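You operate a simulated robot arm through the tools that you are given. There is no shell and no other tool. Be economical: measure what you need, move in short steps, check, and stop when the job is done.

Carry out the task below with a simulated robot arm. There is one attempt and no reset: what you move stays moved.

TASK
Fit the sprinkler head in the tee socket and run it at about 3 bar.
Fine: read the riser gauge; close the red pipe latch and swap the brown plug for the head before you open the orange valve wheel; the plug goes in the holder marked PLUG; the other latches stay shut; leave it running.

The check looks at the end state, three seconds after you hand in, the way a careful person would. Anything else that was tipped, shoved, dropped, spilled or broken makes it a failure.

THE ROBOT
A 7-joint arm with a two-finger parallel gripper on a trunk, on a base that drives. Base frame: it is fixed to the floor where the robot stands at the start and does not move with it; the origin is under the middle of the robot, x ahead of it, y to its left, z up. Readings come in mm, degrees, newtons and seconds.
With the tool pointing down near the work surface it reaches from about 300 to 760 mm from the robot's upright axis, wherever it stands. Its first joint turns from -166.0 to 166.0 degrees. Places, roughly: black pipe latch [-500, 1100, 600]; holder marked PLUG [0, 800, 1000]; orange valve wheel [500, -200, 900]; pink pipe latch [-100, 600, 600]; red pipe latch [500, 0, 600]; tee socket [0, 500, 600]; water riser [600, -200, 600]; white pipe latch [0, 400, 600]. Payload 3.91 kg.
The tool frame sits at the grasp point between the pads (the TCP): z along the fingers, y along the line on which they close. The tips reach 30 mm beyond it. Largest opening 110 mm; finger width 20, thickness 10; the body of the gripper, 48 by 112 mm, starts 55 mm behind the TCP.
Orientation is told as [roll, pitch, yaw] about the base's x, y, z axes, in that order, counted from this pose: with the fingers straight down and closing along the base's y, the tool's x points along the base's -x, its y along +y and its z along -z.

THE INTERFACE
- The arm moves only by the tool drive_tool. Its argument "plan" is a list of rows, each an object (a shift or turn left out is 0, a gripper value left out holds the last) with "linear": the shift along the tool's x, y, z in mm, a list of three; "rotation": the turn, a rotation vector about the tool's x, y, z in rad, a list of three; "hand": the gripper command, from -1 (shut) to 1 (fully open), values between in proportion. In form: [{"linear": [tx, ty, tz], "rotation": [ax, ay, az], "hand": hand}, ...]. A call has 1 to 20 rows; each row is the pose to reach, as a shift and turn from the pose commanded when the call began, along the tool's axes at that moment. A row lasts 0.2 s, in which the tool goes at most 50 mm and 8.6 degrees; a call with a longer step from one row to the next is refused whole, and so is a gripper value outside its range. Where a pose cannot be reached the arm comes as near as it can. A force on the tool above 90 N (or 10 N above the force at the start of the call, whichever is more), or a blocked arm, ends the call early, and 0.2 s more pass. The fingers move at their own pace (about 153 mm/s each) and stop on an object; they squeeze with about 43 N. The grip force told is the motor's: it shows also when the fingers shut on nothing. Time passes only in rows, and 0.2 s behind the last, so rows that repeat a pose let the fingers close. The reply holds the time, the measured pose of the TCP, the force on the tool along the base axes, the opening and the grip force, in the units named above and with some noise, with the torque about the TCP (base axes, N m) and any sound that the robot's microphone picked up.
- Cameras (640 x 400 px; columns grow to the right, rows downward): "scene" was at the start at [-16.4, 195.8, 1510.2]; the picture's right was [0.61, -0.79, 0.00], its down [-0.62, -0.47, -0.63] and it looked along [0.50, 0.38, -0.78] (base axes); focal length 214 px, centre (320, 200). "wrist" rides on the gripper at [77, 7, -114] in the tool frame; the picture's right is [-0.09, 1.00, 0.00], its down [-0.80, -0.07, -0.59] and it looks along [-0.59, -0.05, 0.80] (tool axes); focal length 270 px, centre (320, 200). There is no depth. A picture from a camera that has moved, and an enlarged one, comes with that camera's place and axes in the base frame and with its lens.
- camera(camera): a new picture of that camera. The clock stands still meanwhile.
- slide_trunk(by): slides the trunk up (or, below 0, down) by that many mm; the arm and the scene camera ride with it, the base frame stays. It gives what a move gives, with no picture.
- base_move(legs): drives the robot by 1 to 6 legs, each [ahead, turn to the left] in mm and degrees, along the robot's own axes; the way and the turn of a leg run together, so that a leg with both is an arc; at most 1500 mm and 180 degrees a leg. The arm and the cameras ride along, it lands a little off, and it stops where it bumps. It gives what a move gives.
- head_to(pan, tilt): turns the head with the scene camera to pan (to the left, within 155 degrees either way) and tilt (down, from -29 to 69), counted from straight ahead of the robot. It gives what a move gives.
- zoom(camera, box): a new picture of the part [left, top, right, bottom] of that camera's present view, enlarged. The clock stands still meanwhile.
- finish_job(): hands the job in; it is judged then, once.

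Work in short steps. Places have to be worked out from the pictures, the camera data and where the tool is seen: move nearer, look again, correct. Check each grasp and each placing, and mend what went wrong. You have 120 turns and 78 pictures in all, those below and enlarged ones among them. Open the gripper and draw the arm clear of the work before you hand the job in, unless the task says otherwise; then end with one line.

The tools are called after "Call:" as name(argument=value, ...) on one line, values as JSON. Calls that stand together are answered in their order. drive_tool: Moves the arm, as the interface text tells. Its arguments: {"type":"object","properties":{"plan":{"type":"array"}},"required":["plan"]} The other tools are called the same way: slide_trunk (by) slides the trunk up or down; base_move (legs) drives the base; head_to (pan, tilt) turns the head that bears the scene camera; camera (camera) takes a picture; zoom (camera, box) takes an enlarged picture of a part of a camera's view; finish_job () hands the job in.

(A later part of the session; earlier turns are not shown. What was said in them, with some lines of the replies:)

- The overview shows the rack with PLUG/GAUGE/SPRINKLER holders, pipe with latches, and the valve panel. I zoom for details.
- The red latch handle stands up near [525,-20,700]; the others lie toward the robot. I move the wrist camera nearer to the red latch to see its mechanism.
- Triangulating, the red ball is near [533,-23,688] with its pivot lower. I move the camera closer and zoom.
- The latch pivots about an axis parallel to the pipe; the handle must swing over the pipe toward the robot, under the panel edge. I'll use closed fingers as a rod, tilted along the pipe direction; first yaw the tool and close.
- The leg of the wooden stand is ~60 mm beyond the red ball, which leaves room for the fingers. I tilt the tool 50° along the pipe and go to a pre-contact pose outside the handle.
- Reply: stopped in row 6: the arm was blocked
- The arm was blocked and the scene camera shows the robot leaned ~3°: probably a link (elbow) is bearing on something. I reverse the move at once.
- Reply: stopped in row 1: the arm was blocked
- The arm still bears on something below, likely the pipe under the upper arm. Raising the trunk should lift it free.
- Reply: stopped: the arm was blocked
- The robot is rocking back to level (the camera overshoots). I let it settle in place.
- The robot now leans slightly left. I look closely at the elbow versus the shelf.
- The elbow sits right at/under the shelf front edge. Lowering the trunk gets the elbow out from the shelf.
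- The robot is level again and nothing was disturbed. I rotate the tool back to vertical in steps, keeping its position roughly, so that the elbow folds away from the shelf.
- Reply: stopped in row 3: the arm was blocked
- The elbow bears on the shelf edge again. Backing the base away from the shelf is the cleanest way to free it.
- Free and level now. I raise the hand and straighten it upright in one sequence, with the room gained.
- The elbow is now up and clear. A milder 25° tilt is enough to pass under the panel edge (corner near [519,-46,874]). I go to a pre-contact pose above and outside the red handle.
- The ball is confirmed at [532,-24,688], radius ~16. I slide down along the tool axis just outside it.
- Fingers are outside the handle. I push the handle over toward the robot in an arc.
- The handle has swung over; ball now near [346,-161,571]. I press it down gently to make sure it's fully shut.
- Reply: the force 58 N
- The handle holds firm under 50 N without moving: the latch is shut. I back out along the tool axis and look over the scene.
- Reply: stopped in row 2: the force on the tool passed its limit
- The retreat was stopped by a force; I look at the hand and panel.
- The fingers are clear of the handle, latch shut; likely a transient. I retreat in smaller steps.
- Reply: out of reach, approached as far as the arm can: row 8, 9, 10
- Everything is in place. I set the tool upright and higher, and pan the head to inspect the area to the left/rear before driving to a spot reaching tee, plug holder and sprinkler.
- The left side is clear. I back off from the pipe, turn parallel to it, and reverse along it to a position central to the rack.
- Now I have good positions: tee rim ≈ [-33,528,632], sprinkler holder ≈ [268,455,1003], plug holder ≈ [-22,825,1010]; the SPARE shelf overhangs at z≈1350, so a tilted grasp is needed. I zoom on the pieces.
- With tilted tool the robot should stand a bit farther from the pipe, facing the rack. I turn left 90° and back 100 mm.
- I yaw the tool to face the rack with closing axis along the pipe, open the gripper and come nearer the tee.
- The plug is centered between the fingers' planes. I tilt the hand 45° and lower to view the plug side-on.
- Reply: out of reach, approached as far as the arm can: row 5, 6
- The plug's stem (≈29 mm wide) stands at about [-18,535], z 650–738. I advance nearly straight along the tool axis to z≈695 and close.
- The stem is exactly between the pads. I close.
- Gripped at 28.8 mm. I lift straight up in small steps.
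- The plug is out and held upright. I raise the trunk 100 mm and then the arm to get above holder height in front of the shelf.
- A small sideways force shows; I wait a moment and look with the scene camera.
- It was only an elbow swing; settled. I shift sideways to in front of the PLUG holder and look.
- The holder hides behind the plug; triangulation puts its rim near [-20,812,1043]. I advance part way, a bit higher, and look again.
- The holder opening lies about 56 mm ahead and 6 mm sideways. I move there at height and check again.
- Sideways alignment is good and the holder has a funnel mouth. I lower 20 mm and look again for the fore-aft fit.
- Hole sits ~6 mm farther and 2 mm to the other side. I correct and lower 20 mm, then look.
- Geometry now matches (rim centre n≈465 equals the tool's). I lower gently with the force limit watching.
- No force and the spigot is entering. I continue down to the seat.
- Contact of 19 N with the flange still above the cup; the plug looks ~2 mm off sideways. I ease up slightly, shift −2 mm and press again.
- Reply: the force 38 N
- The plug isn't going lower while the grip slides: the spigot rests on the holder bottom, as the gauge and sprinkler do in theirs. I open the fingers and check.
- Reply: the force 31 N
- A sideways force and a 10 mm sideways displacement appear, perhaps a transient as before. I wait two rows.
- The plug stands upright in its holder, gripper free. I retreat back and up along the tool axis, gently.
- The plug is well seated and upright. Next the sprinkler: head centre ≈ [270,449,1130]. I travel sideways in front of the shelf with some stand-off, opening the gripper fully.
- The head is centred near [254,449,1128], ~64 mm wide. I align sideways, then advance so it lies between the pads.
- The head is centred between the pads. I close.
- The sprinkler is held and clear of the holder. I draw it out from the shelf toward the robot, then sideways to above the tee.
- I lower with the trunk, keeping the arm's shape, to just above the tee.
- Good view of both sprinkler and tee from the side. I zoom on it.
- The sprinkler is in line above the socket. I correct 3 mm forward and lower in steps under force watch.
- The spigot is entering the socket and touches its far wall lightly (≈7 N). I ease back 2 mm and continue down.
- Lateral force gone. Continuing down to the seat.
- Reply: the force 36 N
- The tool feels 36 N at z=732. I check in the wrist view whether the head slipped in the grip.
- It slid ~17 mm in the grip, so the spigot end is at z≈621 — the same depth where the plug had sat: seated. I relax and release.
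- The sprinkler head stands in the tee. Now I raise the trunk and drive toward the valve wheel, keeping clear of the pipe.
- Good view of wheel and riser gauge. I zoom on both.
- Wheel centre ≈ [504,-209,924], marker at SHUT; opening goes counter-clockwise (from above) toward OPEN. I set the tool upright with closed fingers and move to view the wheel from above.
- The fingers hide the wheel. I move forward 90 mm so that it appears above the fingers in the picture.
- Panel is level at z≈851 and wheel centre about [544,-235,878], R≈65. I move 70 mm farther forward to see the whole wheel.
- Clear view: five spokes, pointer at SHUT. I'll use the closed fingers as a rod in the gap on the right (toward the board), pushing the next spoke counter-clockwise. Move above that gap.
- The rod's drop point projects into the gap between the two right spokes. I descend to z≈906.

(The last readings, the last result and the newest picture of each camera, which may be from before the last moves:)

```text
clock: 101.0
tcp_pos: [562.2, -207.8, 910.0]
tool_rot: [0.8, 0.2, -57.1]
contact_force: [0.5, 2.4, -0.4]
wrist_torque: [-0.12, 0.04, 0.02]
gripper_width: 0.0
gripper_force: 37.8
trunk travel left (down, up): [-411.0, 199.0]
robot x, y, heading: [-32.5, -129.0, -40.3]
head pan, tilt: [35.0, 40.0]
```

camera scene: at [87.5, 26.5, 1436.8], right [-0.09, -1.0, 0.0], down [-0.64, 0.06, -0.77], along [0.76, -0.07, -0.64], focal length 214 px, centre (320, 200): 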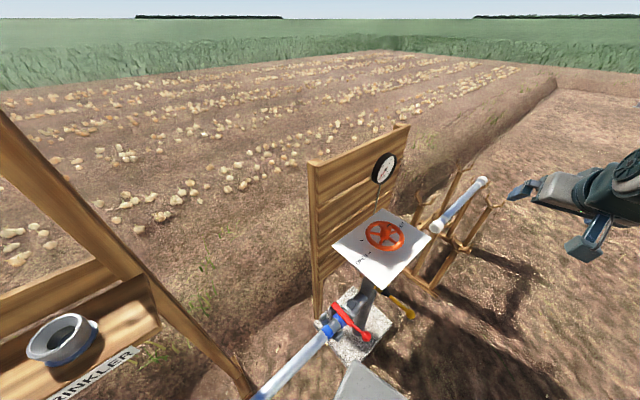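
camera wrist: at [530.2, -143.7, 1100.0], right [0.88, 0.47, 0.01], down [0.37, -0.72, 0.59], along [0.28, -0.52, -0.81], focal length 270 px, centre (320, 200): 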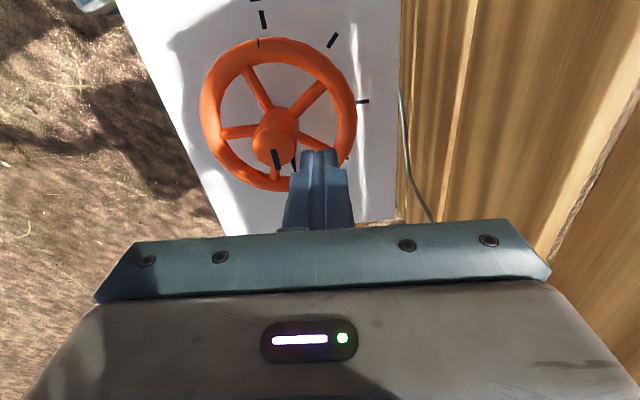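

The rod is in the gap. I push the spoke counter-clockwise along a 33 mm arc by ~45°.

Call:
drive_tool(plan=[{"linear": [5.2, -0.6, 0], "rotation": [0, 0, -0.14]}, {"linear": [10.1, -2.3, 0], "rotation": [0, 0, -0.28]}, {"linear": [14.6, -4.6, 0], "rotation": [0, 0, -0.42]}, {"linear": [18.9, -7.7, 0], "rotation": [0, 0, -0.56]}, {"linear": [22.5, -11.4, 0], "rotation": [0, 0, -0.7]}, {"linear": [22.5, -11.4, 0], "rotation": [0, 0, -0.7]}])

Call:
camera(camera="wrist")

```text
clock: 102.4
tcp_pos: [546.4, -198.6, 906.0]
tool_rot: [0.6, -0.1, -17.0]
contact_force: [-0.2, -22.0, -19.8]
wrist_torque: [-0.68, -0.12, 0.13]
gripper_width: 0.2
gripper_force: 37.7
trunk travel left (down, up): [-411.0, 199.0]
robot x, y, heading: [-33.8, -125.6, -40.2]
head pan, tilt: [35.0, 40.0]
```

```text
8 pictures are left
camera wrist: at [475.5, -171.0, 1021.4], right [0.37, 0.93, 0.01], down [0.74, -0.31, 0.6], along [0.56, -0.21, -0.8], focal length 270 px, centre (320, 200)
```

wrist: 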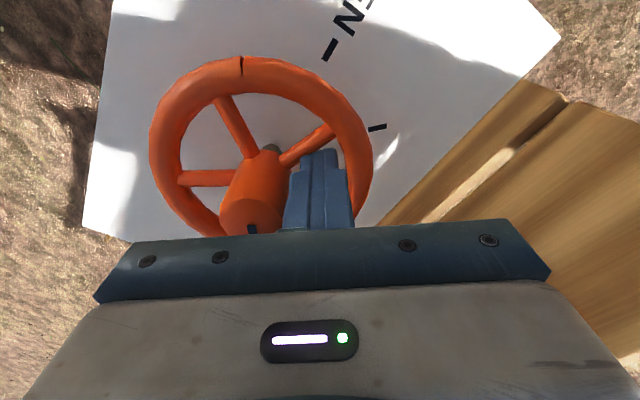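

The wheel has turned about 25–30°. I push further to ~50° and then lift out to read the gauge.

Call:
drive_tool(plan=[{"linear": [3.2, -0.8, 0], "rotation": [0, 0, -0.1]}, {"linear": [6.3, -1.7, 0], "rotation": [0, 0, -0.2]}, {"linear": [9.2, -3, 0], "rotation": [0, 0, -0.3]}, {"linear": [12, -4.5, 0], "rotation": [0, 0, -0.4]}, {"linear": [12, -4.5, 0], "rotation": [0, 0, -0.4]}])

Call:
drive_tool(plan=[{"linear": [-2, 0, -3]}, {"linear": [-4, 0, -15]}, {"linear": [-4, 0, -40]}, {"linear": [-4, 0, -75]}, {"linear": [20, 0, -110]}, {"linear": [60, 0, -130]}, {"linear": [100, 0, -140]}, {"linear": [140, 0, -150]}, {"linear": [140, 0, -150]}])

Call:
zoom(camera="scene", box=[340, 140, 440, 290])

```text
clock: 103.6
tcp_pos: [532.7, -200.8, 907.9]
tool_rot: [0.6, -0.5, 6.0]
contact_force: [8.1, -14.8, -10.2]
wrist_torque: [-0.45, -0.24, 0.07]
gripper_width: 0.1
gripper_force: 37.9
trunk travel left (down, up): [-411.0, 199.0]
robot x, y, heading: [-31.4, -130.6, -39.8]
head pan, tilt: [35.0, 40.0]
```

```text
clock: 105.6
tcp_pos: [388.8, -214.5, 1058.2]
tool_rot: [0.5, -0.7, 6.0]
contact_force: [-0.3, -0.7, 1.0]
wrist_torque: [-0.01, -0.02, -0.01]
gripper_width: 0.0
gripper_force: 37.6
trunk travel left (down, up): [-411.0, 199.0]
robot x, y, heading: [-37.4, -129.7, -40.1]
head pan, tilt: [35.0, 40.0]
```

```text
2.67 times, centred on (390, 215) of scene
camera zoom: at [87.1, 26.4, 1436.8], right [-0.09, -1.0, 0.0], down [-0.64, 0.06, -0.77], along [0.76, -0.07, -0.64], focal length 572 px, centre (133, 160)
```

zoom: 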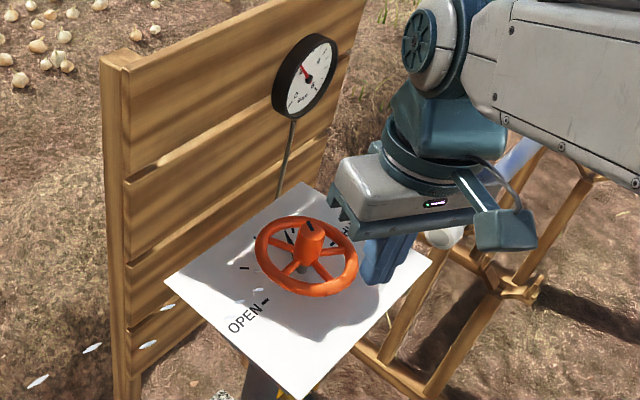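

Water droplets appear and the gauge needle has moved. I zoom tight on the gauge.

Call:
zoom(camera="scene", box=[366, 148, 402, 188])

```text
10.00 times, centred on (384, 168) of scene
camera zoom: at [87.1, 26.4, 1436.8], right [-0.09, -1.0, 0.0], down [-0.64, 0.06, -0.77], along [0.76, -0.07, -0.64], focal length 2145 px, centre (-320, 520)
```

zoom: 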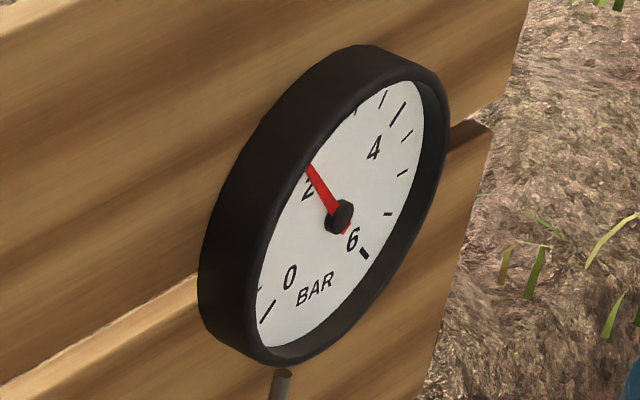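

Needle reads about 2.1 bar. I re-enter the same gap by reversing my exit path and push ~20° more.

Call:
drive_tool(plan=[{"linear": [-40, 0, 10]}, {"linear": [-80, -1, 20]}, {"linear": [-120, -2, 40]}, {"linear": [-148, -3, 65]}, {"linear": [-148, -3, 90]}, {"linear": [-148, -3, 115]}, {"linear": [-148, -3, 135]}, {"linear": [-148, -3, 149]}, {"linear": [-148, -3, 149]}])

```text
clock: 107.6
tcp_pos: [541.3, -197.7, 908.0]
tool_rot: [0.6, -0.5, 6.0]
contact_force: [0.1, -0.3, 0.2]
wrist_torque: [0.0, 0.02, -0.01]
gripper_width: 0.3
gripper_force: 37.9
trunk travel left (down, up): [-411.0, 199.0]
robot x, y, heading: [-35.4, -129.0, -40.0]
head pan, tilt: [35.0, 40.0]
```

The rod is back in the gap, no contact. I push on by about 20°.

Call:
drive_tool(plan=[{"linear": [6.8, 1.9, 0], "rotation": [0, 0, -0.05]}, {"linear": [13.6, 3, 0], "rotation": [0, 0, -0.12]}, {"linear": [20.2, 2.3, 0], "rotation": [0, 0, -0.24]}, {"linear": [26.4, 0.5, 0], "rotation": [0, 0, -0.36]}, {"linear": [26.4, 0.5, 0], "rotation": [0, 0, -0.36]}])

```text
clock: 108.8
tcp_pos: [520.5, -206.7, 908.1]
tool_rot: [0.1, -0.9, 26.7]
contact_force: [32.2, -29.9, 5.5]
wrist_torque: [-0.64, -0.67, 0.22]
gripper_width: 0.0
gripper_force: 37.5
trunk travel left (down, up): [-411.0, 199.0]
robot x, y, heading: [-33.2, -128.9, -40.2]
head pan, tilt: [35.0, 40.0]
```

I release the push, lift out and read the gauge again.

Call:
drive_tool(plan=[{"linear": [-6, 1, 0]}, {"linear": [-12, 2, 0]}, {"linear": [-12, 2, -20]}, {"linear": [-12, 2, -50]}, {"linear": [-12, 2, -85]}, {"linear": [20, 15, -115]}, {"linear": [55, 30, -135]}, {"linear": [90, 45, -150]}, {"linear": [120, 55, -150]}, {"linear": [120, 55, -150]}])

Call:
zoom(camera="scene", box=[366, 148, 402, 188])

```text
clock: 111.0
tcp_pos: [376.5, -207.1, 1054.8]
tool_rot: [0.4, -0.7, 26.7]
contact_force: [-0.6, -0.1, -0.2]
wrist_torque: [-0.05, 0.01, 0.01]
gripper_width: 0.0
gripper_force: 37.6
trunk travel left (down, up): [-411.0, 199.0]
robot x, y, heading: [-33.5, -130.9, -40.4]
head pan, tilt: [35.0, 40.0]
```

```text
10.00 times, centred on (384, 168) of scene
camera zoom: at [87.2, 26.4, 1436.8], right [-0.09, -1.0, 0.0], down [-0.64, 0.06, -0.77], along [0.76, -0.07, -0.64], focal length 2145 px, centre (-320, 520)
```

zoom: 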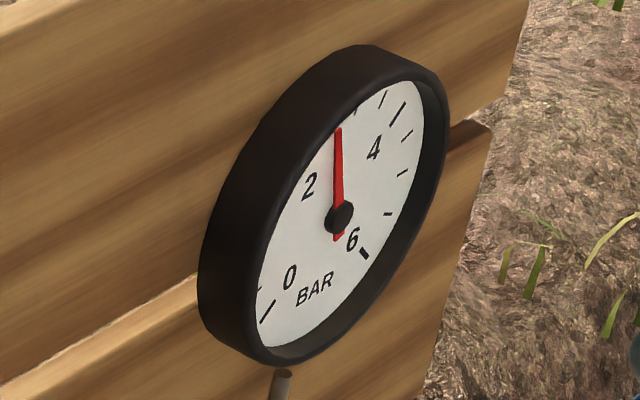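

It reads ≈2.6 bar. Lags show the true wheel centre near [541,-233]; about 18° more is needed. I re-enter behind the same spoke.

Call:
drive_tool(plan=[{"linear": [-40, -20, 0]}, {"linear": [-80, -40, 10]}, {"linear": [-115, -56, 30]}, {"linear": [-134, -66, 55]}, {"linear": [-134, -66, 85]}, {"linear": [-134, -66, 110]}, {"linear": [-134, -66, 130]}, {"linear": [-134, -66, 147]}, {"linear": [-134, -66, 147]}])

```text
clock: 112.9
tcp_pos: [536.1, -205.0, 928.2]
tool_rot: [-1.0, -2.5, 26.7]
contact_force: [-10.4, 6.1, 39.6]
wrist_torque: [-0.46, 0.36, -0.19]
gripper_width: 0.4
gripper_force: 38.0
trunk travel left (down, up): [-411.0, 199.0]
robot x, y, heading: [-36.7, -130.9, -40.1]
head pan, tilt: [35.0, 40.0]
stopped in row 9: the force on the tool passed its limit (the readings are from after the stop); the commanded pose is now the measured one
```

I landed on something (probably the neighbouring spoke). I lift and take a look.

Call:
drive_tool(plan=[{"linear": [0, 0, -10]}, {"linear": [0, 0, -30]}, {"linear": [0, 0, -56]}, {"linear": [0, 0, -56]}])

Call:
camera(camera="wrist")

```text
clock: 113.9
tcp_pos: [537.1, -206.5, 980.0]
tool_rot: [-0.7, -1.9, 26.5]
contact_force: [0.2, 0.4, -0.5]
wrist_torque: [-0.03, -0.03, 0.0]
gripper_width: 0.1
gripper_force: 37.7
trunk travel left (down, up): [-411.0, 199.0]
robot x, y, heading: [-33.4, -131.4, -40.0]
head pan, tilt: [35.0, 40.0]
```

```text
4 pictures are left
camera wrist: at [461.4, -235.8, 1091.9], right [-0.37, 0.93, -0.01], down [0.73, 0.29, 0.62], along [0.58, 0.22, -0.78], focal length 270 px, centre (320, 200)
```

wrist: 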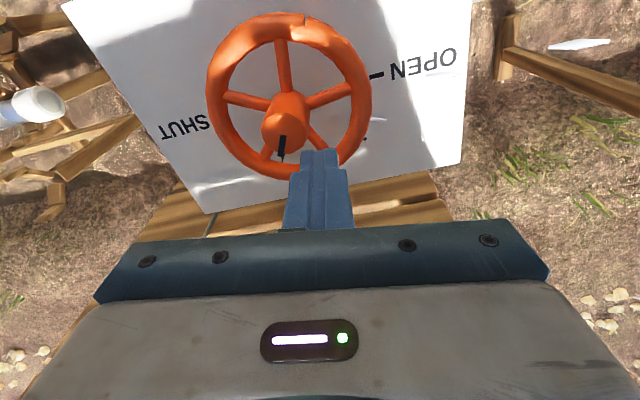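

The rod was between but turned relative to the spokes. The gap centre is a few mm off; I shift, align the rod with the gap and descend again.

Call:
drive_tool(plan=[{"linear": [2.4, 2.7, 0], "rotation": [0, 0, 0.14]}, {"linear": [4.8, 5.4, 0], "rotation": [0, 0, 0.28]}, {"linear": [4.8, 5.4, 0], "rotation": [0, 0, 0.42]}, {"linear": [4.8, 5.4, 20], "rotation": [0, 0, 0.42]}, {"linear": [4.8, 5.4, 40], "rotation": [0, 0, 0.42]}, {"linear": [4.8, 5.4, 55], "rotation": [0, 0, 0.42]}, {"linear": [4.8, 5.4, 66], "rotation": [0, 0, 0.42]}, {"linear": [4.8, 5.4, 72], "rotation": [0, 0, 0.42]}, {"linear": [4.8, 5.4, 72], "rotation": [0, 0, 0.42]}])

```text
clock: 115.6
tcp_pos: [536.4, -203.0, 927.8]
tool_rot: [-0.3, -4.4, 2.6]
contact_force: [-1.4, 3.0, 41.5]
wrist_torque: [-0.58, 0.05, -0.04]
gripper_width: 0.0
gripper_force: 37.7
trunk travel left (down, up): [-411.0, 199.0]
robot x, y, heading: [-32.0, -132.3, -40.3]
head pan, tilt: [35.0, 40.0]
stopped in row 8: the force on the tool passed its limit (the readings are from after the stop); the commanded pose is now the measured one
```

Torque shows contact on the hub side, so the rod needs a larger radius. I lift, straighten the tool and shift outward.

Call:
drive_tool(plan=[{"linear": [0, 0, -15]}, {"linear": [0, 0, -50], "rotation": [0, 0.04, 0]}, {"linear": [2.2, 5.8, -50], "rotation": [0, 0.077, 0]}, {"linear": [2.2, 5.8, -50], "rotation": [0, 0.077, 0]}])

```text
clock: 116.6
tcp_pos: [533.0, -198.2, 971.1]
tool_rot: [-0.2, 1.0, 2.5]
contact_force: [0.0, 0.2, -0.8]
wrist_torque: [-0.02, -0.01, 0.01]
gripper_width: 0.0
gripper_force: 38.0
trunk travel left (down, up): [-411.0, 199.0]
robot x, y, heading: [-35.8, -135.1, -40.0]
head pan, tilt: [35.0, 40.0]
```

Now at [533,-198]. I descend again with a 2 mm correction.

Call:
drive_tool(plan=[{"linear": [2, 0, 15], "rotation": [0, -0.017, 0]}, {"linear": [2, 0, 32], "rotation": [0, -0.017, 0]}, {"linear": [2, 0, 46], "rotation": [0, -0.017, 0]}, {"linear": [2, 0, 56], "rotation": [0, -0.017, 0]}, {"linear": [2, 0, 62], "rotation": [0, -0.017, 0]}, {"linear": [2, 0, 62], "rotation": [0, -0.017, 0]}])

```text
clock: 118.0
tcp_pos: [529.0, -200.1, 907.5]
tool_rot: [-0.1, -0.1, 2.5]
contact_force: [1.0, -2.7, 0.7]
wrist_torque: [-0.03, -0.02, 0.0]
gripper_width: 0.3
gripper_force: 37.6
trunk travel left (down, up): [-411.0, 199.0]
robot x, y, heading: [-32.5, -127.7, -40.1]
head pan, tilt: [35.0, 40.0]
```

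The rod is in. I push counter-clockwise ~18° beyond the last stop.

Call:
drive_tool(plan=[{"linear": [5.5, -2.6, 0], "rotation": [0, 0, -0.13]}, {"linear": [10.3, -4.9, 0], "rotation": [0, 0, -0.26]}, {"linear": [15.3, -8.3, 0], "rotation": [0, 0, -0.4]}, {"linear": [19.2, -11.9, 0], "rotation": [0, 0, -0.53]}, {"linear": [19.2, -11.9, 0], "rotation": [0, 0, -0.53]}])

```text
clock: 119.2
tcp_pos: [513.1, -213.1, 908.7]
tool_rot: [-0.1, -0.1, 32.9]
contact_force: [19.1, -8.9, -1.6]
wrist_torque: [-0.23, -0.46, 0.06]
gripper_width: 0.0
gripper_force: 37.3
trunk travel left (down, up): [-411.0, 199.0]
robot x, y, heading: [-35.2, -130.7, -40.0]
head pan, tilt: [35.0, 40.0]
```

Now rotated as planned. I release, lift out and read the gauge.

Call:
drive_tool(plan=[{"linear": [-3, 0.7, 0]}, {"linear": [-6.5, 1.4, 0]}, {"linear": [-6.5, 1.4, -20]}, {"linear": [-6.5, 1.4, -50]}, {"linear": [-6.5, 1.4, -85]}, {"linear": [25, 20, -115]}, {"linear": [60, 40, -135]}, {"linear": [92, 60, -150]}, {"linear": [118, 76, -150]}, {"linear": [118, 76, -150]}])

Call:
zoom(camera="scene", box=[366, 148, 402, 188])

```text
clock: 121.4
tcp_pos: [370.1, -211.0, 1058.8]
tool_rot: [-0.1, 0.0, 33.0]
contact_force: [0.8, 1.1, 0.2]
wrist_torque: [0.04, 0.02, 0.0]
gripper_width: 0.2
gripper_force: 37.3
trunk travel left (down, up): [-411.0, 199.0]
robot x, y, heading: [-33.9, -130.8, -40.3]
head pan, tilt: [35.0, 40.0]
```

```text
10.00 times, centred on (384, 168) of scene
camera zoom: at [87.2, 26.4, 1436.8], right [-0.09, -1.0, 0.0], down [-0.64, 0.06, -0.77], along [0.76, -0.07, -0.64], focal length 2145 px, centre (-320, 520)
```

zoom: 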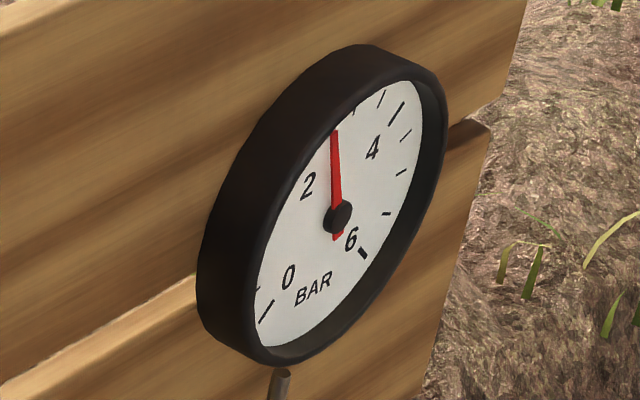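

The reading is still about 2.6 bar, so the wheel probably slipped back during re-entry. I go above the wheel to view its present state and the gap.

Call:
drive_tool(plan=[{"linear": [-35, -20, 5]}, {"linear": [-70, -41, 15]}, {"linear": [-106, -62, 30]}, {"linear": [-141, -82, 45], "rotation": [0, 0, 0.06]}, {"linear": [-141, -82, 79], "rotation": [0, 0, 0.11]}, {"linear": [-141, -82, 79], "rotation": [0, 0, 0.11]}])

Call:
camera(camera="wrist")

```text
clock: 122.8
tcp_pos: [535.4, -203.9, 983.1]
tool_rot: [-0.2, 0.0, 26.5]
contact_force: [-0.3, 0.4, -0.3]
wrist_torque: [0.0, 0.01, 0.02]
gripper_width: 0.0
gripper_force: 37.6
trunk travel left (down, up): [-411.0, 199.0]
robot x, y, heading: [-34.6, -128.2, -40.1]
head pan, tilt: [35.0, 40.0]
```

```text
2 pictures are left
camera wrist: at [462.2, -232.5, 1096.8], right [-0.37, 0.93, 0.0], down [0.75, 0.3, 0.6], along [0.55, 0.22, -0.8], focal length 270 px, centre (320, 200)
```

wrist: 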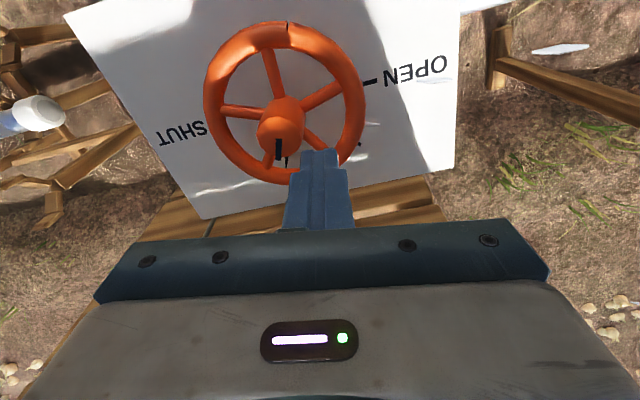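

The wheel is ~9° further than in the previous view but it had slipped back before. I align above the gap centre (≈[527,-199]) and descend.

Call:
drive_tool(plan=[{"linear": [3, 4.5, 0], "rotation": [0, 0, 0.12]}, {"linear": [5.6, 8.4, 0], "rotation": [0, 0, 0.24]}, {"linear": [5.6, 8.4, 10], "rotation": [0, 0, 0.29]}, {"linear": [5.6, 8.4, 30], "rotation": [0, 0, 0.29]}, {"linear": [5.6, 8.4, 48], "rotation": [0, 0, 0.29]}, {"linear": [5.6, 8.4, 62], "rotation": [0, 0, 0.29]}, {"linear": [5.6, 8.4, 75], "rotation": [0, 0, 0.29]}, {"linear": [5.6, 8.4, 75], "rotation": [0, 0, 0.29]}])

```text
clock: 124.5
tcp_pos: [530.3, -195.2, 920.6]
tool_rot: [-0.8, -2.2, 10.2]
contact_force: [2.3, 3.2, 38.9]
wrist_torque: [0.37, 0.26, 0.06]
gripper_width: 0.0
gripper_force: 37.0
trunk travel left (down, up): [-411.0, 199.0]
robot x, y, heading: [-34.7, -128.9, -39.9]
head pan, tilt: [35.0, 40.0]
stopped in row 8: the force on the tool passed its limit (the readings are from after the stop); the commanded pose is now the measured one
```

Contact is on the rim side now; I lift a little, shift inward 5 mm (to the previously successful spot) and descend.

Call:
drive_tool(plan=[{"linear": [0, 0, -15]}, {"linear": [0.9, -5.2, -22], "rotation": [0.014, 0.038, 0]}, {"linear": [0.9, -5.2, -22], "rotation": [0.014, 0.038, 0]}, {"linear": [0.9, -5.2, -10], "rotation": [0.014, 0.038, 0]}, {"linear": [0.9, -5.2, 0], "rotation": [0.014, 0.038, 0]}, {"linear": [0.9, -5.2, 7], "rotation": [0.014, 0.038, 0]}, {"linear": [0.9, -5.2, 13], "rotation": [0.014, 0.038, 0]}, {"linear": [0.9, -5.2, 13], "rotation": [0.014, 0.038, 0]}])

```text
clock: 125.9
tcp_pos: [534.4, -201.7, 928.2]
tool_rot: [-2.1, -1.5, 10.0]
contact_force: [0.1, 2.1, 37.2]
wrist_torque: [-0.5, -0.01, 0.0]
gripper_width: 0.2
gripper_force: 37.3
trunk travel left (down, up): [-411.0, 199.0]
robot x, y, heading: [-36.8, -127.6, -39.9]
head pan, tilt: [35.0, 40.0]
stopped in row 7: the force on the tool passed its limit (the readings are from after the stop); the commanded pose is now the measured one
```

Hub side again: the slot is y≈-198. I lift, straighten and retry at [530,-198.3].

Call:
drive_tool(plan=[{"linear": [0, 0, -20]}, {"linear": [3.7, 4.1, -35], "rotation": [-0.037, 0.026, 0]}, {"linear": [3.7, 4.1, -35], "rotation": [-0.037, 0.026, 0]}, {"linear": [3.7, 4.1, -35], "rotation": [-0.037, 0.026, 0]}])

```text
clock: 126.9
tcp_pos: [530.2, -200.7, 956.1]
tool_rot: [0.4, 0.9, 9.8]
contact_force: [0.2, 0.0, -0.2]
wrist_torque: [0.0, -0.02, -0.01]
gripper_width: 0.0
gripper_force: 37.5
trunk travel left (down, up): [-411.0, 199.0]
robot x, y, heading: [-32.7, -129.2, -40.2]
head pan, tilt: [35.0, 40.0]
```

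Call:
drive_tool(plan=[{"linear": [0, 2.5, 0]}, {"linear": [0, 2.5, 12]}, {"linear": [0, 2.5, 24]}, {"linear": [0, 2.5, 34]}, {"linear": [0, 2.5, 42]}, {"linear": [0, 2.5, 48]}, {"linear": [0, 2.5, 48]}])

```text
clock: 128.5
tcp_pos: [533.3, -198.7, 911.6]
tool_rot: [0.0, 0.1, 9.8]
contact_force: [0.8, -0.4, 0.7]
wrist_torque: [0.05, 0.08, 0.0]
gripper_width: 0.0
gripper_force: 37.6
trunk travel left (down, up): [-411.0, 199.0]
robot x, y, heading: [-34.9, -129.8, -39.9]
head pan, tilt: [35.0, 40.0]
stopped in row 7: the force on the tool passed its limit (the readings are from after the stop); the commanded pose is now the measured one
```

The rod is in the gap. I push along the arc to ~20° past the previous end point.

Call:
drive_tool(plan=[{"linear": [7.2, -2.4, 1], "rotation": [0, 0, -0.12]}, {"linear": [14.2, -3.9, 2], "rotation": [0, 0, -0.26]}, {"linear": [20.7, -6.9, 2], "rotation": [0, 0, -0.4]}, {"linear": [26.4, -11.1, 2], "rotation": [0, 0, -0.54]}, {"linear": [29.6, -14.5, 2], "rotation": [0, 0, -0.66]}, {"linear": [32.2, -17.5, 2], "rotation": [0, 0, -0.76]}, {"linear": [32.2, -17.5, 2], "rotation": [0, 0, -0.76]}])

```text
clock: 130.1
tcp_pos: [507.5, -220.6, 913.7]
tool_rot: [-0.5, -0.4, 53.4]
contact_force: [34.5, -5.7, 8.4]
wrist_torque: [-0.2, -0.89, 0.17]
gripper_width: 0.0
gripper_force: 37.4
trunk travel left (down, up): [-411.0, 199.0]
robot x, y, heading: [-36.7, -126.7, -40.4]
head pan, tilt: [35.0, 40.0]
```

Reached the target. I release, lift out and read the gauge.

Call:
drive_tool(plan=[{"linear": [-3, 0.5, 0]}, {"linear": [-6, 1, 0]}, {"linear": [-6, 1, -20]}, {"linear": [-6, 1, -50]}, {"linear": [-6, 1, -85]}, {"linear": [15, 29, -115]}, {"linear": [37, 57, -135]}, {"linear": [58, 84, -150]}, {"linear": [80, 112, -150]}, {"linear": [80, 112, -150]}])

Call:
zoom(camera="scene", box=[366, 148, 402, 188])

```text
clock: 132.3
tcp_pos: [365.9, -219.1, 1063.7]
tool_rot: [-0.2, -0.2, 53.2]
contact_force: [-0.4, 0.4, 0.2]
wrist_torque: [0.02, 0.01, 0.02]
gripper_width: 0.1
gripper_force: 37.5
trunk travel left (down, up): [-411.0, 199.0]
robot x, y, heading: [-36.0, -130.8, -40.5]
head pan, tilt: [35.0, 40.0]
```

```text
10.00 times, centred on (384, 168) of scene
camera zoom: at [87.4, 26.4, 1436.8], right [-0.09, -1.0, 0.0], down [-0.64, 0.06, -0.77], along [0.76, -0.07, -0.64], focal length 2145 px, centre (-320, 520)
```

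zoom: 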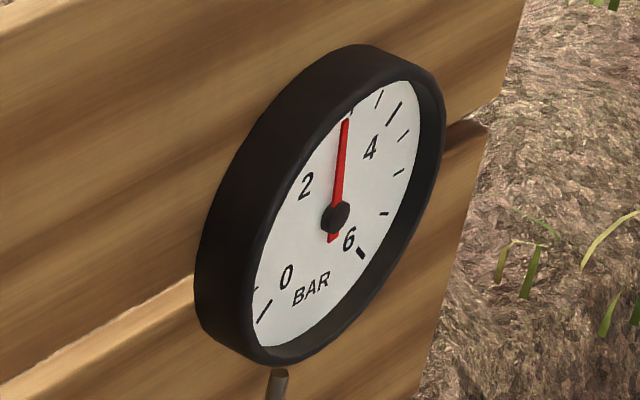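

It reads ≈2.8 bar (the dial's 3-tick geometry checks). A bit more, ~9°, is wanted; my earlier back-off on exit likely dragged the wheel, so I'll feel for contact this time. Move above the gap, aligned.

Call:
drive_tool(plan=[{"linear": [-26, -28, 10], "rotation": [0, 0, 0.08]}, {"linear": [-51, -56, 20], "rotation": [0, 0, 0.16]}, {"linear": [-77, -84, 35], "rotation": [0, 0, 0.24]}, {"linear": [-102, -112, 55], "rotation": [0, 0, 0.32]}, {"linear": [-102, -112, 85], "rotation": [0, 0, 0.4]}, {"linear": [-102, -112, 105], "rotation": [0, 0, 0.4]}, {"linear": [-102, -112, 105], "rotation": [0, 0, 0.4]}])

```text
clock: 133.9
tcp_pos: [513.2, -202.1, 959.6]
tool_rot: [-0.1, -0.3, 30.3]
contact_force: [-0.7, 0.1, 0.0]
wrist_torque: [0.01, -0.01, -0.01]
gripper_width: 0.0
gripper_force: 38.0
trunk travel left (down, up): [-411.0, 199.0]
robot x, y, heading: [-34.9, -127.8, -40.1]
head pan, tilt: [35.0, 40.0]
```

I shift 4 mm inward and descend slowly.

Call:
drive_tool(plan=[{"linear": [-2.1, -4, 0]}, {"linear": [-2.1, -4, 10]}, {"linear": [-2.1, -4, 20]}, {"linear": [-2.1, -4, 28]}, {"linear": [-2.1, -4, 35]}, {"linear": [-2.1, -4, 41]}, {"linear": [-2.1, -4, 46]}, {"linear": [-2.1, -4, 46]}])

```text
clock: 135.7
tcp_pos: [520.9, -206.5, 913.3]
tool_rot: [-0.2, -0.3, 30.5]
contact_force: [2.1, -1.9, 3.4]
wrist_torque: [-0.02, 0.01, 0.04]
gripper_width: 0.2
gripper_force: 36.6
trunk travel left (down, up): [-411.0, 199.0]
robot x, y, heading: [-37.6, -127.6, -40.2]
head pan, tilt: [35.0, 40.0]
```

It slid in without force. I feel for the spoke: 6 mm along the arc.

Call:
drive_tool(plan=[{"linear": [3, 0.2, 1]}, {"linear": [6, 0.3, 1]}, {"linear": [6, 0.3, 1]}])

```text
clock: 136.5
tcp_pos: [515.3, -209.1, 913.7]
tool_rot: [-0.2, -0.5, 30.5]
contact_force: [18.3, -13.3, 11.5]
wrist_torque: [-0.32, -0.32, 0.13]
gripper_width: 0.2
gripper_force: 38.1
trunk travel left (down, up): [-411.0, 199.0]
robot x, y, heading: [-35.8, -128.4, -40.6]
head pan, tilt: [35.0, 40.0]
```

Contact found at ≈129°. I push 5 mm (≈9°) more.

Call:
drive_tool(plan=[{"linear": [2.5, -0.4, 0], "rotation": [0, 0, -0.08]}, {"linear": [5, -1.1, 0], "rotation": [0, 0, -0.15]}, {"linear": [5, -1.1, 0], "rotation": [0, 0, -0.15]}])

```text
clock: 137.3
tcp_pos: [514.7, -213.2, 912.2]
tool_rot: [-0.3, -0.4, 39.0]
contact_force: [27.4, -12.6, 11.5]
wrist_torque: [-0.37, -0.64, 0.14]
gripper_width: 0.2
gripper_force: 37.4
trunk travel left (down, up): [-411.0, 199.0]
robot x, y, heading: [-31.6, -130.5, -40.3]
head pan, tilt: [35.0, 40.0]
```

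Moved ~6°. I nudge 3 mm more, then back off only slightly and lift straight out.

Call:
drive_tool(plan=[{"linear": [1.5, -0.2, 0]}, {"linear": [3, -0.4, 0], "rotation": [0, 0, -0.05]}, {"linear": [3, -0.4, 0], "rotation": [0, 0, -0.05]}])

Call:
drive_tool(plan=[{"linear": [-2, 0.2, 0]}, {"linear": [-3.5, 0.4, 0]}, {"linear": [-3.5, 0.4, 0]}])

```text
clock: 138.1
tcp_pos: [512.5, -215.7, 911.2]
tool_rot: [-0.4, -0.5, 41.8]
contact_force: [31.5, -12.4, 9.6]
wrist_torque: [-0.34, -0.7, 0.11]
gripper_width: 0.1
gripper_force: 37.4
trunk travel left (down, up): [-411.0, 199.0]
robot x, y, heading: [-36.3, -129.7, -40.2]
head pan, tilt: [35.0, 40.0]
```

```text
clock: 138.9
tcp_pos: [515.3, -212.4, 911.3]
tool_rot: [-0.3, -0.4, 41.7]
contact_force: [27.3, -13.5, 11.2]
wrist_torque: [-0.37, -0.57, 0.13]
gripper_width: 0.1
gripper_force: 37.5
trunk travel left (down, up): [-411.0, 199.0]
robot x, y, heading: [-32.6, -126.7, -40.3]
head pan, tilt: [35.0, 40.0]
```

After backing off, the force stays: the rod is wedged radially against the rim and drags the wheel. I relieve it radially inward.

Call:
drive_tool(plan=[{"linear": [-0.8, -1.8, 0]}, {"linear": [-1.6, -3.7, 0]}, {"linear": [-1.6, -3.7, 0]}])

```text
clock: 139.7
tcp_pos: [514.0, -211.4, 911.1]
tool_rot: [0.0, -0.1, 41.8]
contact_force: [11.9, -5.3, 4.0]
wrist_torque: [-0.15, -0.27, 0.02]
gripper_width: 0.0
gripper_force: 37.5
trunk travel left (down, up): [-411.0, 199.0]
robot x, y, heading: [-31.9, -129.9, -40.5]
head pan, tilt: [35.0, 40.0]
```

Halved. Now I push tangentially on a slightly smaller radius.

Call:
drive_tool(plan=[{"linear": [2.3, -1.9, 0]}, {"linear": [4.6, -3.7, 0], "rotation": [0, 0, -0.06]}, {"linear": [7, -5.6, 0], "rotation": [0, 0, -0.12]}, {"linear": [7, -5.6, 0], "rotation": [0, 0, -0.12]}])

```text
clock: 140.7
tcp_pos: [511.4, -219.3, 911.2]
tool_rot: [0.2, -0.1, 48.9]
contact_force: [-7.5, 8.7, -8.5]
wrist_torque: [-0.06, 0.02, 0.14]
gripper_width: 0.0
gripper_force: 37.9
trunk travel left (down, up): [-411.0, 199.0]
robot x, y, heading: [-35.3, -126.3, -40.1]
head pan, tilt: [35.0, 40.0]
```

Now mostly tangential, small force. I relieve it, lift straight out, retreat, and use the last picture for the gauge.

Call:
drive_tool(plan=[{"linear": [-0.8, 2, 0]}, {"linear": [-0.8, 2, 0]}, {"linear": [-0.8, 2, -12]}, {"linear": [-0.8, 2, -30]}, {"linear": [-0.8, 2, -60]}, {"linear": [-0.8, 2, -95]}, {"linear": [22, 28, -120]}, {"linear": [45, 54, -140]}, {"linear": [68, 80, -150]}, {"linear": [92, 105, -150]}, {"linear": [92, 105, -150]}])

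Call:
zoom(camera="scene", box=[366, 148, 402, 188])

```text
clock: 143.1
tcp_pos: [374.6, -217.7, 1060.5]
tool_rot: [-0.2, -0.1, 48.7]
contact_force: [0.0, 0.7, -0.4]
wrist_torque: [0.01, 0.0, -0.04]
gripper_width: 0.0
gripper_force: 37.8
trunk travel left (down, up): [-411.0, 199.0]
robot x, y, heading: [-34.3, -126.7, -40.0]
head pan, tilt: [35.0, 40.0]
```

```text
10.00 times, centred on (384, 168) of scene
camera zoom: at [87.5, 26.5, 1436.8], right [-0.09, -1.0, 0.0], down [-0.64, 0.06, -0.77], along [0.76, -0.07, -0.64], focal length 2145 px, centre (-320, 520)
```

zoom: 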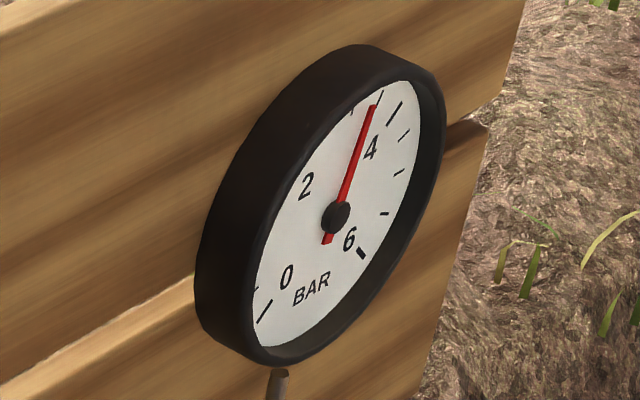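

The last picture shows ≈3.27 bar: a little over. I can correct back ~9° by feel, re-entering exactly at my force-free exit spot and pushing the neighbouring spoke clockwise.

Call:
drive_tool(plan=[{"linear": [-24, -25, 0]}, {"linear": [-48, -51, 10]}, {"linear": [-72, -77, 25]}, {"linear": [-94.8, -103, 50]}, {"linear": [-94.8, -103, 80]}, {"linear": [-94.8, -103, 105]}, {"linear": [-94.8, -103, 122]}, {"linear": [-94.8, -103, 135]}, {"linear": [-94.8, -103, 145]}, {"linear": [-94.8, -103, 149]}, {"linear": [-94.8, -103, 149]}])

```text
clock: 145.4
tcp_pos: [517.6, -216.9, 927.2]
tool_rot: [-2.0, -1.2, 48.8]
contact_force: [-11.8, 3.2, 37.9]
wrist_torque: [-0.36, -0.35, -0.1]
gripper_width: 0.0
gripper_force: 37.6
trunk travel left (down, up): [-411.0, 199.0]
robot x, y, heading: [-35.2, -127.4, -40.2]
head pan, tilt: [35.0, 40.0]
stopped in row 11: the force on the tool passed its limit (the readings are from after the stop); the commanded pose is now the measured one
```

Contact on the hub side only (no turning torque). I lift, straighten and move 9 mm radially outward, then descend.

Call:
drive_tool(plan=[{"linear": [0, 0, -12]}, {"linear": [-0.3, 4.5, -25], "rotation": [-0.039, -0.0125, 0]}, {"linear": [-0.6, 9, -25], "rotation": [-0.039, -0.0125, 0]}, {"linear": [-0.6, 9, -25], "rotation": [-0.039, -0.0125, 0]}])

```text
clock: 146.4
tcp_pos: [512.8, -210.8, 947.1]
tool_rot: [0.7, -1.6, 48.6]
contact_force: [0.5, 0.2, -0.3]
wrist_torque: [0.02, -0.03, 0.0]
gripper_width: 0.2
gripper_force: 38.0
trunk travel left (down, up): [-411.0, 199.0]
robot x, y, heading: [-36.6, -128.4, -40.1]
head pan, tilt: [35.0, 40.0]
```

Straightening slightly and descending at r≈35.5 mm.

Call:
drive_tool(plan=[{"linear": [0, 2, 0], "rotation": [-0.013, 0.027, 0]}, {"linear": [0, 2, 10], "rotation": [-0.013, 0.027, 0]}, {"linear": [0, 2, 18], "rotation": [-0.013, 0.027, 0]}, {"linear": [0, 2, 25], "rotation": [-0.013, 0.027, 0]}, {"linear": [0, 2, 31], "rotation": [-0.013, 0.027, 0]}, {"linear": [0, 2, 35], "rotation": [-0.013, 0.027, 0]}, {"linear": [0, 2, 35], "rotation": [-0.013, 0.027, 0]}])

```text
clock: 148.0
tcp_pos: [512.3, -209.9, 920.3]
tool_rot: [0.6, -0.6, 48.7]
contact_force: [6.4, -2.3, 75.4]
wrist_torque: [-0.06, 0.77, 0.05]
gripper_width: 0.1
gripper_force: 38.1
trunk travel left (down, up): [-411.0, 199.0]
robot x, y, heading: [-36.2, -131.4, -40.2]
head pan, tilt: [35.0, 40.0]
```

The outer counter-clockwise corner of the rod touches. One more try: lift, shift 2.5 mm, descend.

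Call:
drive_tool(plan=[{"linear": [0, 0, -20]}, {"linear": [-1.4, -2.1, -20]}, {"linear": [-1.4, -2.1, -10]}, {"linear": [-1.4, -2.1, -3]}, {"linear": [-1.4, -2.1, 0]}])

```text
clock: 149.2
tcp_pos: [515.6, -210.7, 913.6]
tool_rot: [1.3, -0.2, 48.6]
contact_force: [6.7, -4.7, 8.2]
wrist_torque: [-0.07, -0.14, 0.01]
gripper_width: 0.0
gripper_force: 38.0
trunk travel left (down, up): [-411.0, 199.0]
robot x, y, heading: [-36.0, -129.8, -40.5]
head pan, tilt: [35.0, 40.0]
```

It's in the gap. I feel clockwise for the neighbouring spoke in a small step.

Call:
drive_tool(plan=[{"linear": [-1.5, -1, 0]}, {"linear": [-2.8, -2, 0]}, {"linear": [-2.8, -2, 0]}])

```text
clock: 150.0
tcp_pos: [516.6, -208.5, 911.2]
tool_rot: [1.6, 0.0, 48.7]
contact_force: [1.3, -3.0, 0.7]
wrist_torque: [-0.06, -0.05, -0.01]
gripper_width: 0.4
gripper_force: 37.8
trunk travel left (down, up): [-411.0, 199.0]
robot x, y, heading: [-36.4, -129.0, -40.1]
head pan, tilt: [35.0, 40.0]
```

Free so far. Another 3 mm clockwise.

Call:
drive_tool(plan=[{"linear": [-1.5, -0.4, 0]}, {"linear": [-3, -0.8, 0]}, {"linear": [-3, -0.8, 0]}])

```text
clock: 150.8
tcp_pos: [519.8, -206.9, 911.9]
tool_rot: [1.6, -0.1, 48.8]
contact_force: [0.4, 0.6, -0.1]
wrist_torque: [0.03, -0.01, 0.0]
gripper_width: 0.0
gripper_force: 37.9
trunk travel left (down, up): [-411.0, 199.0]
robot x, y, heading: [-35.7, -127.2, -40.3]
head pan, tilt: [35.0, 40.0]
```

Still free. 4 mm more.

Call:
drive_tool(plan=[{"linear": [-1.9, -0.6, 0]}, {"linear": [-3.8, -1.3, 0]}, {"linear": [-3.8, -1.3, 0]}])

```text
clock: 151.6
tcp_pos: [522.3, -205.1, 911.5]
tool_rot: [1.5, -0.1, 48.7]
contact_force: [-0.7, 0.8, 1.1]
wrist_torque: [0.01, 0.0, -0.03]
gripper_width: 0.0
gripper_force: 37.6
trunk travel left (down, up): [-411.0, 199.0]
robot x, y, heading: [-34.4, -130.1, -40.0]
head pan, tilt: [35.0, 40.0]
```

Still free; 4 mm more.

Call:
drive_tool(plan=[{"linear": [-1.9, -1, 0]}, {"linear": [-3.7, -1.9, 0]}, {"linear": [-3.7, -1.9, 0]}])

```text
clock: 152.4
tcp_pos: [523.7, -204.7, 911.2]
tool_rot: [1.6, -0.1, 48.7]
contact_force: [-17.3, -0.5, -3.2]
wrist_torque: [-0.27, -0.57, -0.48]
gripper_width: 0.0
gripper_force: 37.4
trunk travel left (down, up): [-411.0, 199.0]
robot x, y, heading: [-34.9, -130.2, -40.4]
head pan, tilt: [35.0, 40.0]
```

Contact with the clockwise spoke at [523.7,-204.7]. I push gently, reading the actual displacement; the aim is [528,-203.5].

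Call:
drive_tool(plan=[{"linear": [-1.8, -1, 0]}, {"linear": [-3.5, -1.9, 0]}, {"linear": [-3.5, -1.9, 0]}])

```text
clock: 153.2
tcp_pos: [526.6, -203.5, 910.7]
tool_rot: [1.8, 0.2, 48.7]
contact_force: [-36.7, -6.9, -16.7]
wrist_torque: [-1.08, -1.49, -1.11]
gripper_width: 0.0
gripper_force: 37.3
trunk travel left (down, up): [-411.0, 199.0]
robot x, y, heading: [-36.4, -129.5, -40.3]
head pan, tilt: [35.0, 40.0]
```

Moved 3 mm under 37 N. I add 2 mm, then retreat to the middle of the gap.

Call:
drive_tool(plan=[{"linear": [-1, -0.5, 0]}, {"linear": [-1.9, -1, 0]}, {"linear": [-1.9, -1, 0]}])

```text
clock: 154.0
tcp_pos: [526.9, -203.2, 911.4]
tool_rot: [1.9, 0.3, 48.6]
contact_force: [-46.0, -12.7, -18.6]
wrist_torque: [-2.35, -1.98, -1.44]
gripper_width: 0.2
gripper_force: 37.0
trunk travel left (down, up): [-411.0, 199.0]
robot x, y, heading: [-35.4, -126.3, -40.4]
head pan, tilt: [35.0, 40.0]
```

It sticks now; a further 3 mm of command.

Call:
drive_tool(plan=[{"linear": [-1.4, -0.2, 0]}, {"linear": [-2.8, -0.4, 0]}, {"linear": [-2.8, -0.4, 0]}])

```text
clock: 154.8
tcp_pos: [527.1, -202.8, 911.8]
tool_rot: [1.8, 0.3, 48.6]
contact_force: [-48.8, -18.3, -17.8]
wrist_torque: [-3.2, -2.31, -1.65]
gripper_width: 0.2
gripper_force: 37.0
trunk travel left (down, up): [-411.0, 199.0]
robot x, y, heading: [-33.2, -129.5, -40.4]
head pan, tilt: [35.0, 40.0]
```

Torque suggests I'm bearing on the hub side rather than turning more, so I stop pushing: retreat to the gap middle and check that forces vanish.

Call:
drive_tool(plan=[{"linear": [5, 2.2, 0]}, {"linear": [10, 4.4, 0]}, {"linear": [14.5, 6.4, 0]}, {"linear": [14.5, 6.4, 0]}])

```text
clock: 155.8
tcp_pos: [519.8, -206.4, 913.7]
tool_rot: [1.4, -0.3, 48.7]
contact_force: [4.9, -9.1, -1.8]
wrist_torque: [-0.24, -0.17, -0.03]
gripper_width: 0.0
gripper_force: 37.9
trunk travel left (down, up): [-411.0, 199.0]
robot x, y, heading: [-37.2, -131.3, -40.0]
head pan, tilt: [35.0, 40.0]
```

Only a light radial contact. I relieve it, lift straight up, retreat from the panel and open the gripper.

Call:
drive_tool(plan=[{"linear": [0.6, -1.9, 0]}, {"linear": [0.6, -1.9, 0]}, {"linear": [0.6, -1.9, -12]}, {"linear": [0.6, -1.9, -30]}, {"linear": [0.6, -1.9, -60]}, {"linear": [0.6, -1.9, -95]}, {"linear": [22, 25, -120]}, {"linear": [45, 50, -150]}, {"linear": [68, 75, -180]}, {"linear": [92, 100, -200]}, {"linear": [115, 125, -200]}, {"linear": [115, 125, -200], "hand": 1}, {"linear": [115, 125, -200]}, {"linear": [115, 125, -200]}])

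```text
clock: 158.8
tcp_pos: [357.2, -211.2, 1115.2]
tool_rot: [1.6, -0.2, 48.8]
contact_force: [0.5, 0.6, -1.2]
wrist_torque: [-0.01, -0.01, 0.01]
gripper_width: 110.1
gripper_force: 0.1
trunk travel left (down, up): [-411.0, 199.0]
robot x, y, heading: [-38.9, -129.9, -40.5]
head pan, tilt: [35.0, 40.0]
```

The arm is clear and the gripper is open. No pictures are left and the sprinkler is running, so I hand in.

Call:
finish_job()

```text
The job is handed in.
```

The red latch is shut, the plug is in the PLUG holder, the sprinkler head is in the tee, and it is running. The last gauge reading was about 3.3 bar; I then tried to turn the wheel back slightly, but had no pictures left to check the pressure or look over the scene afterwards.
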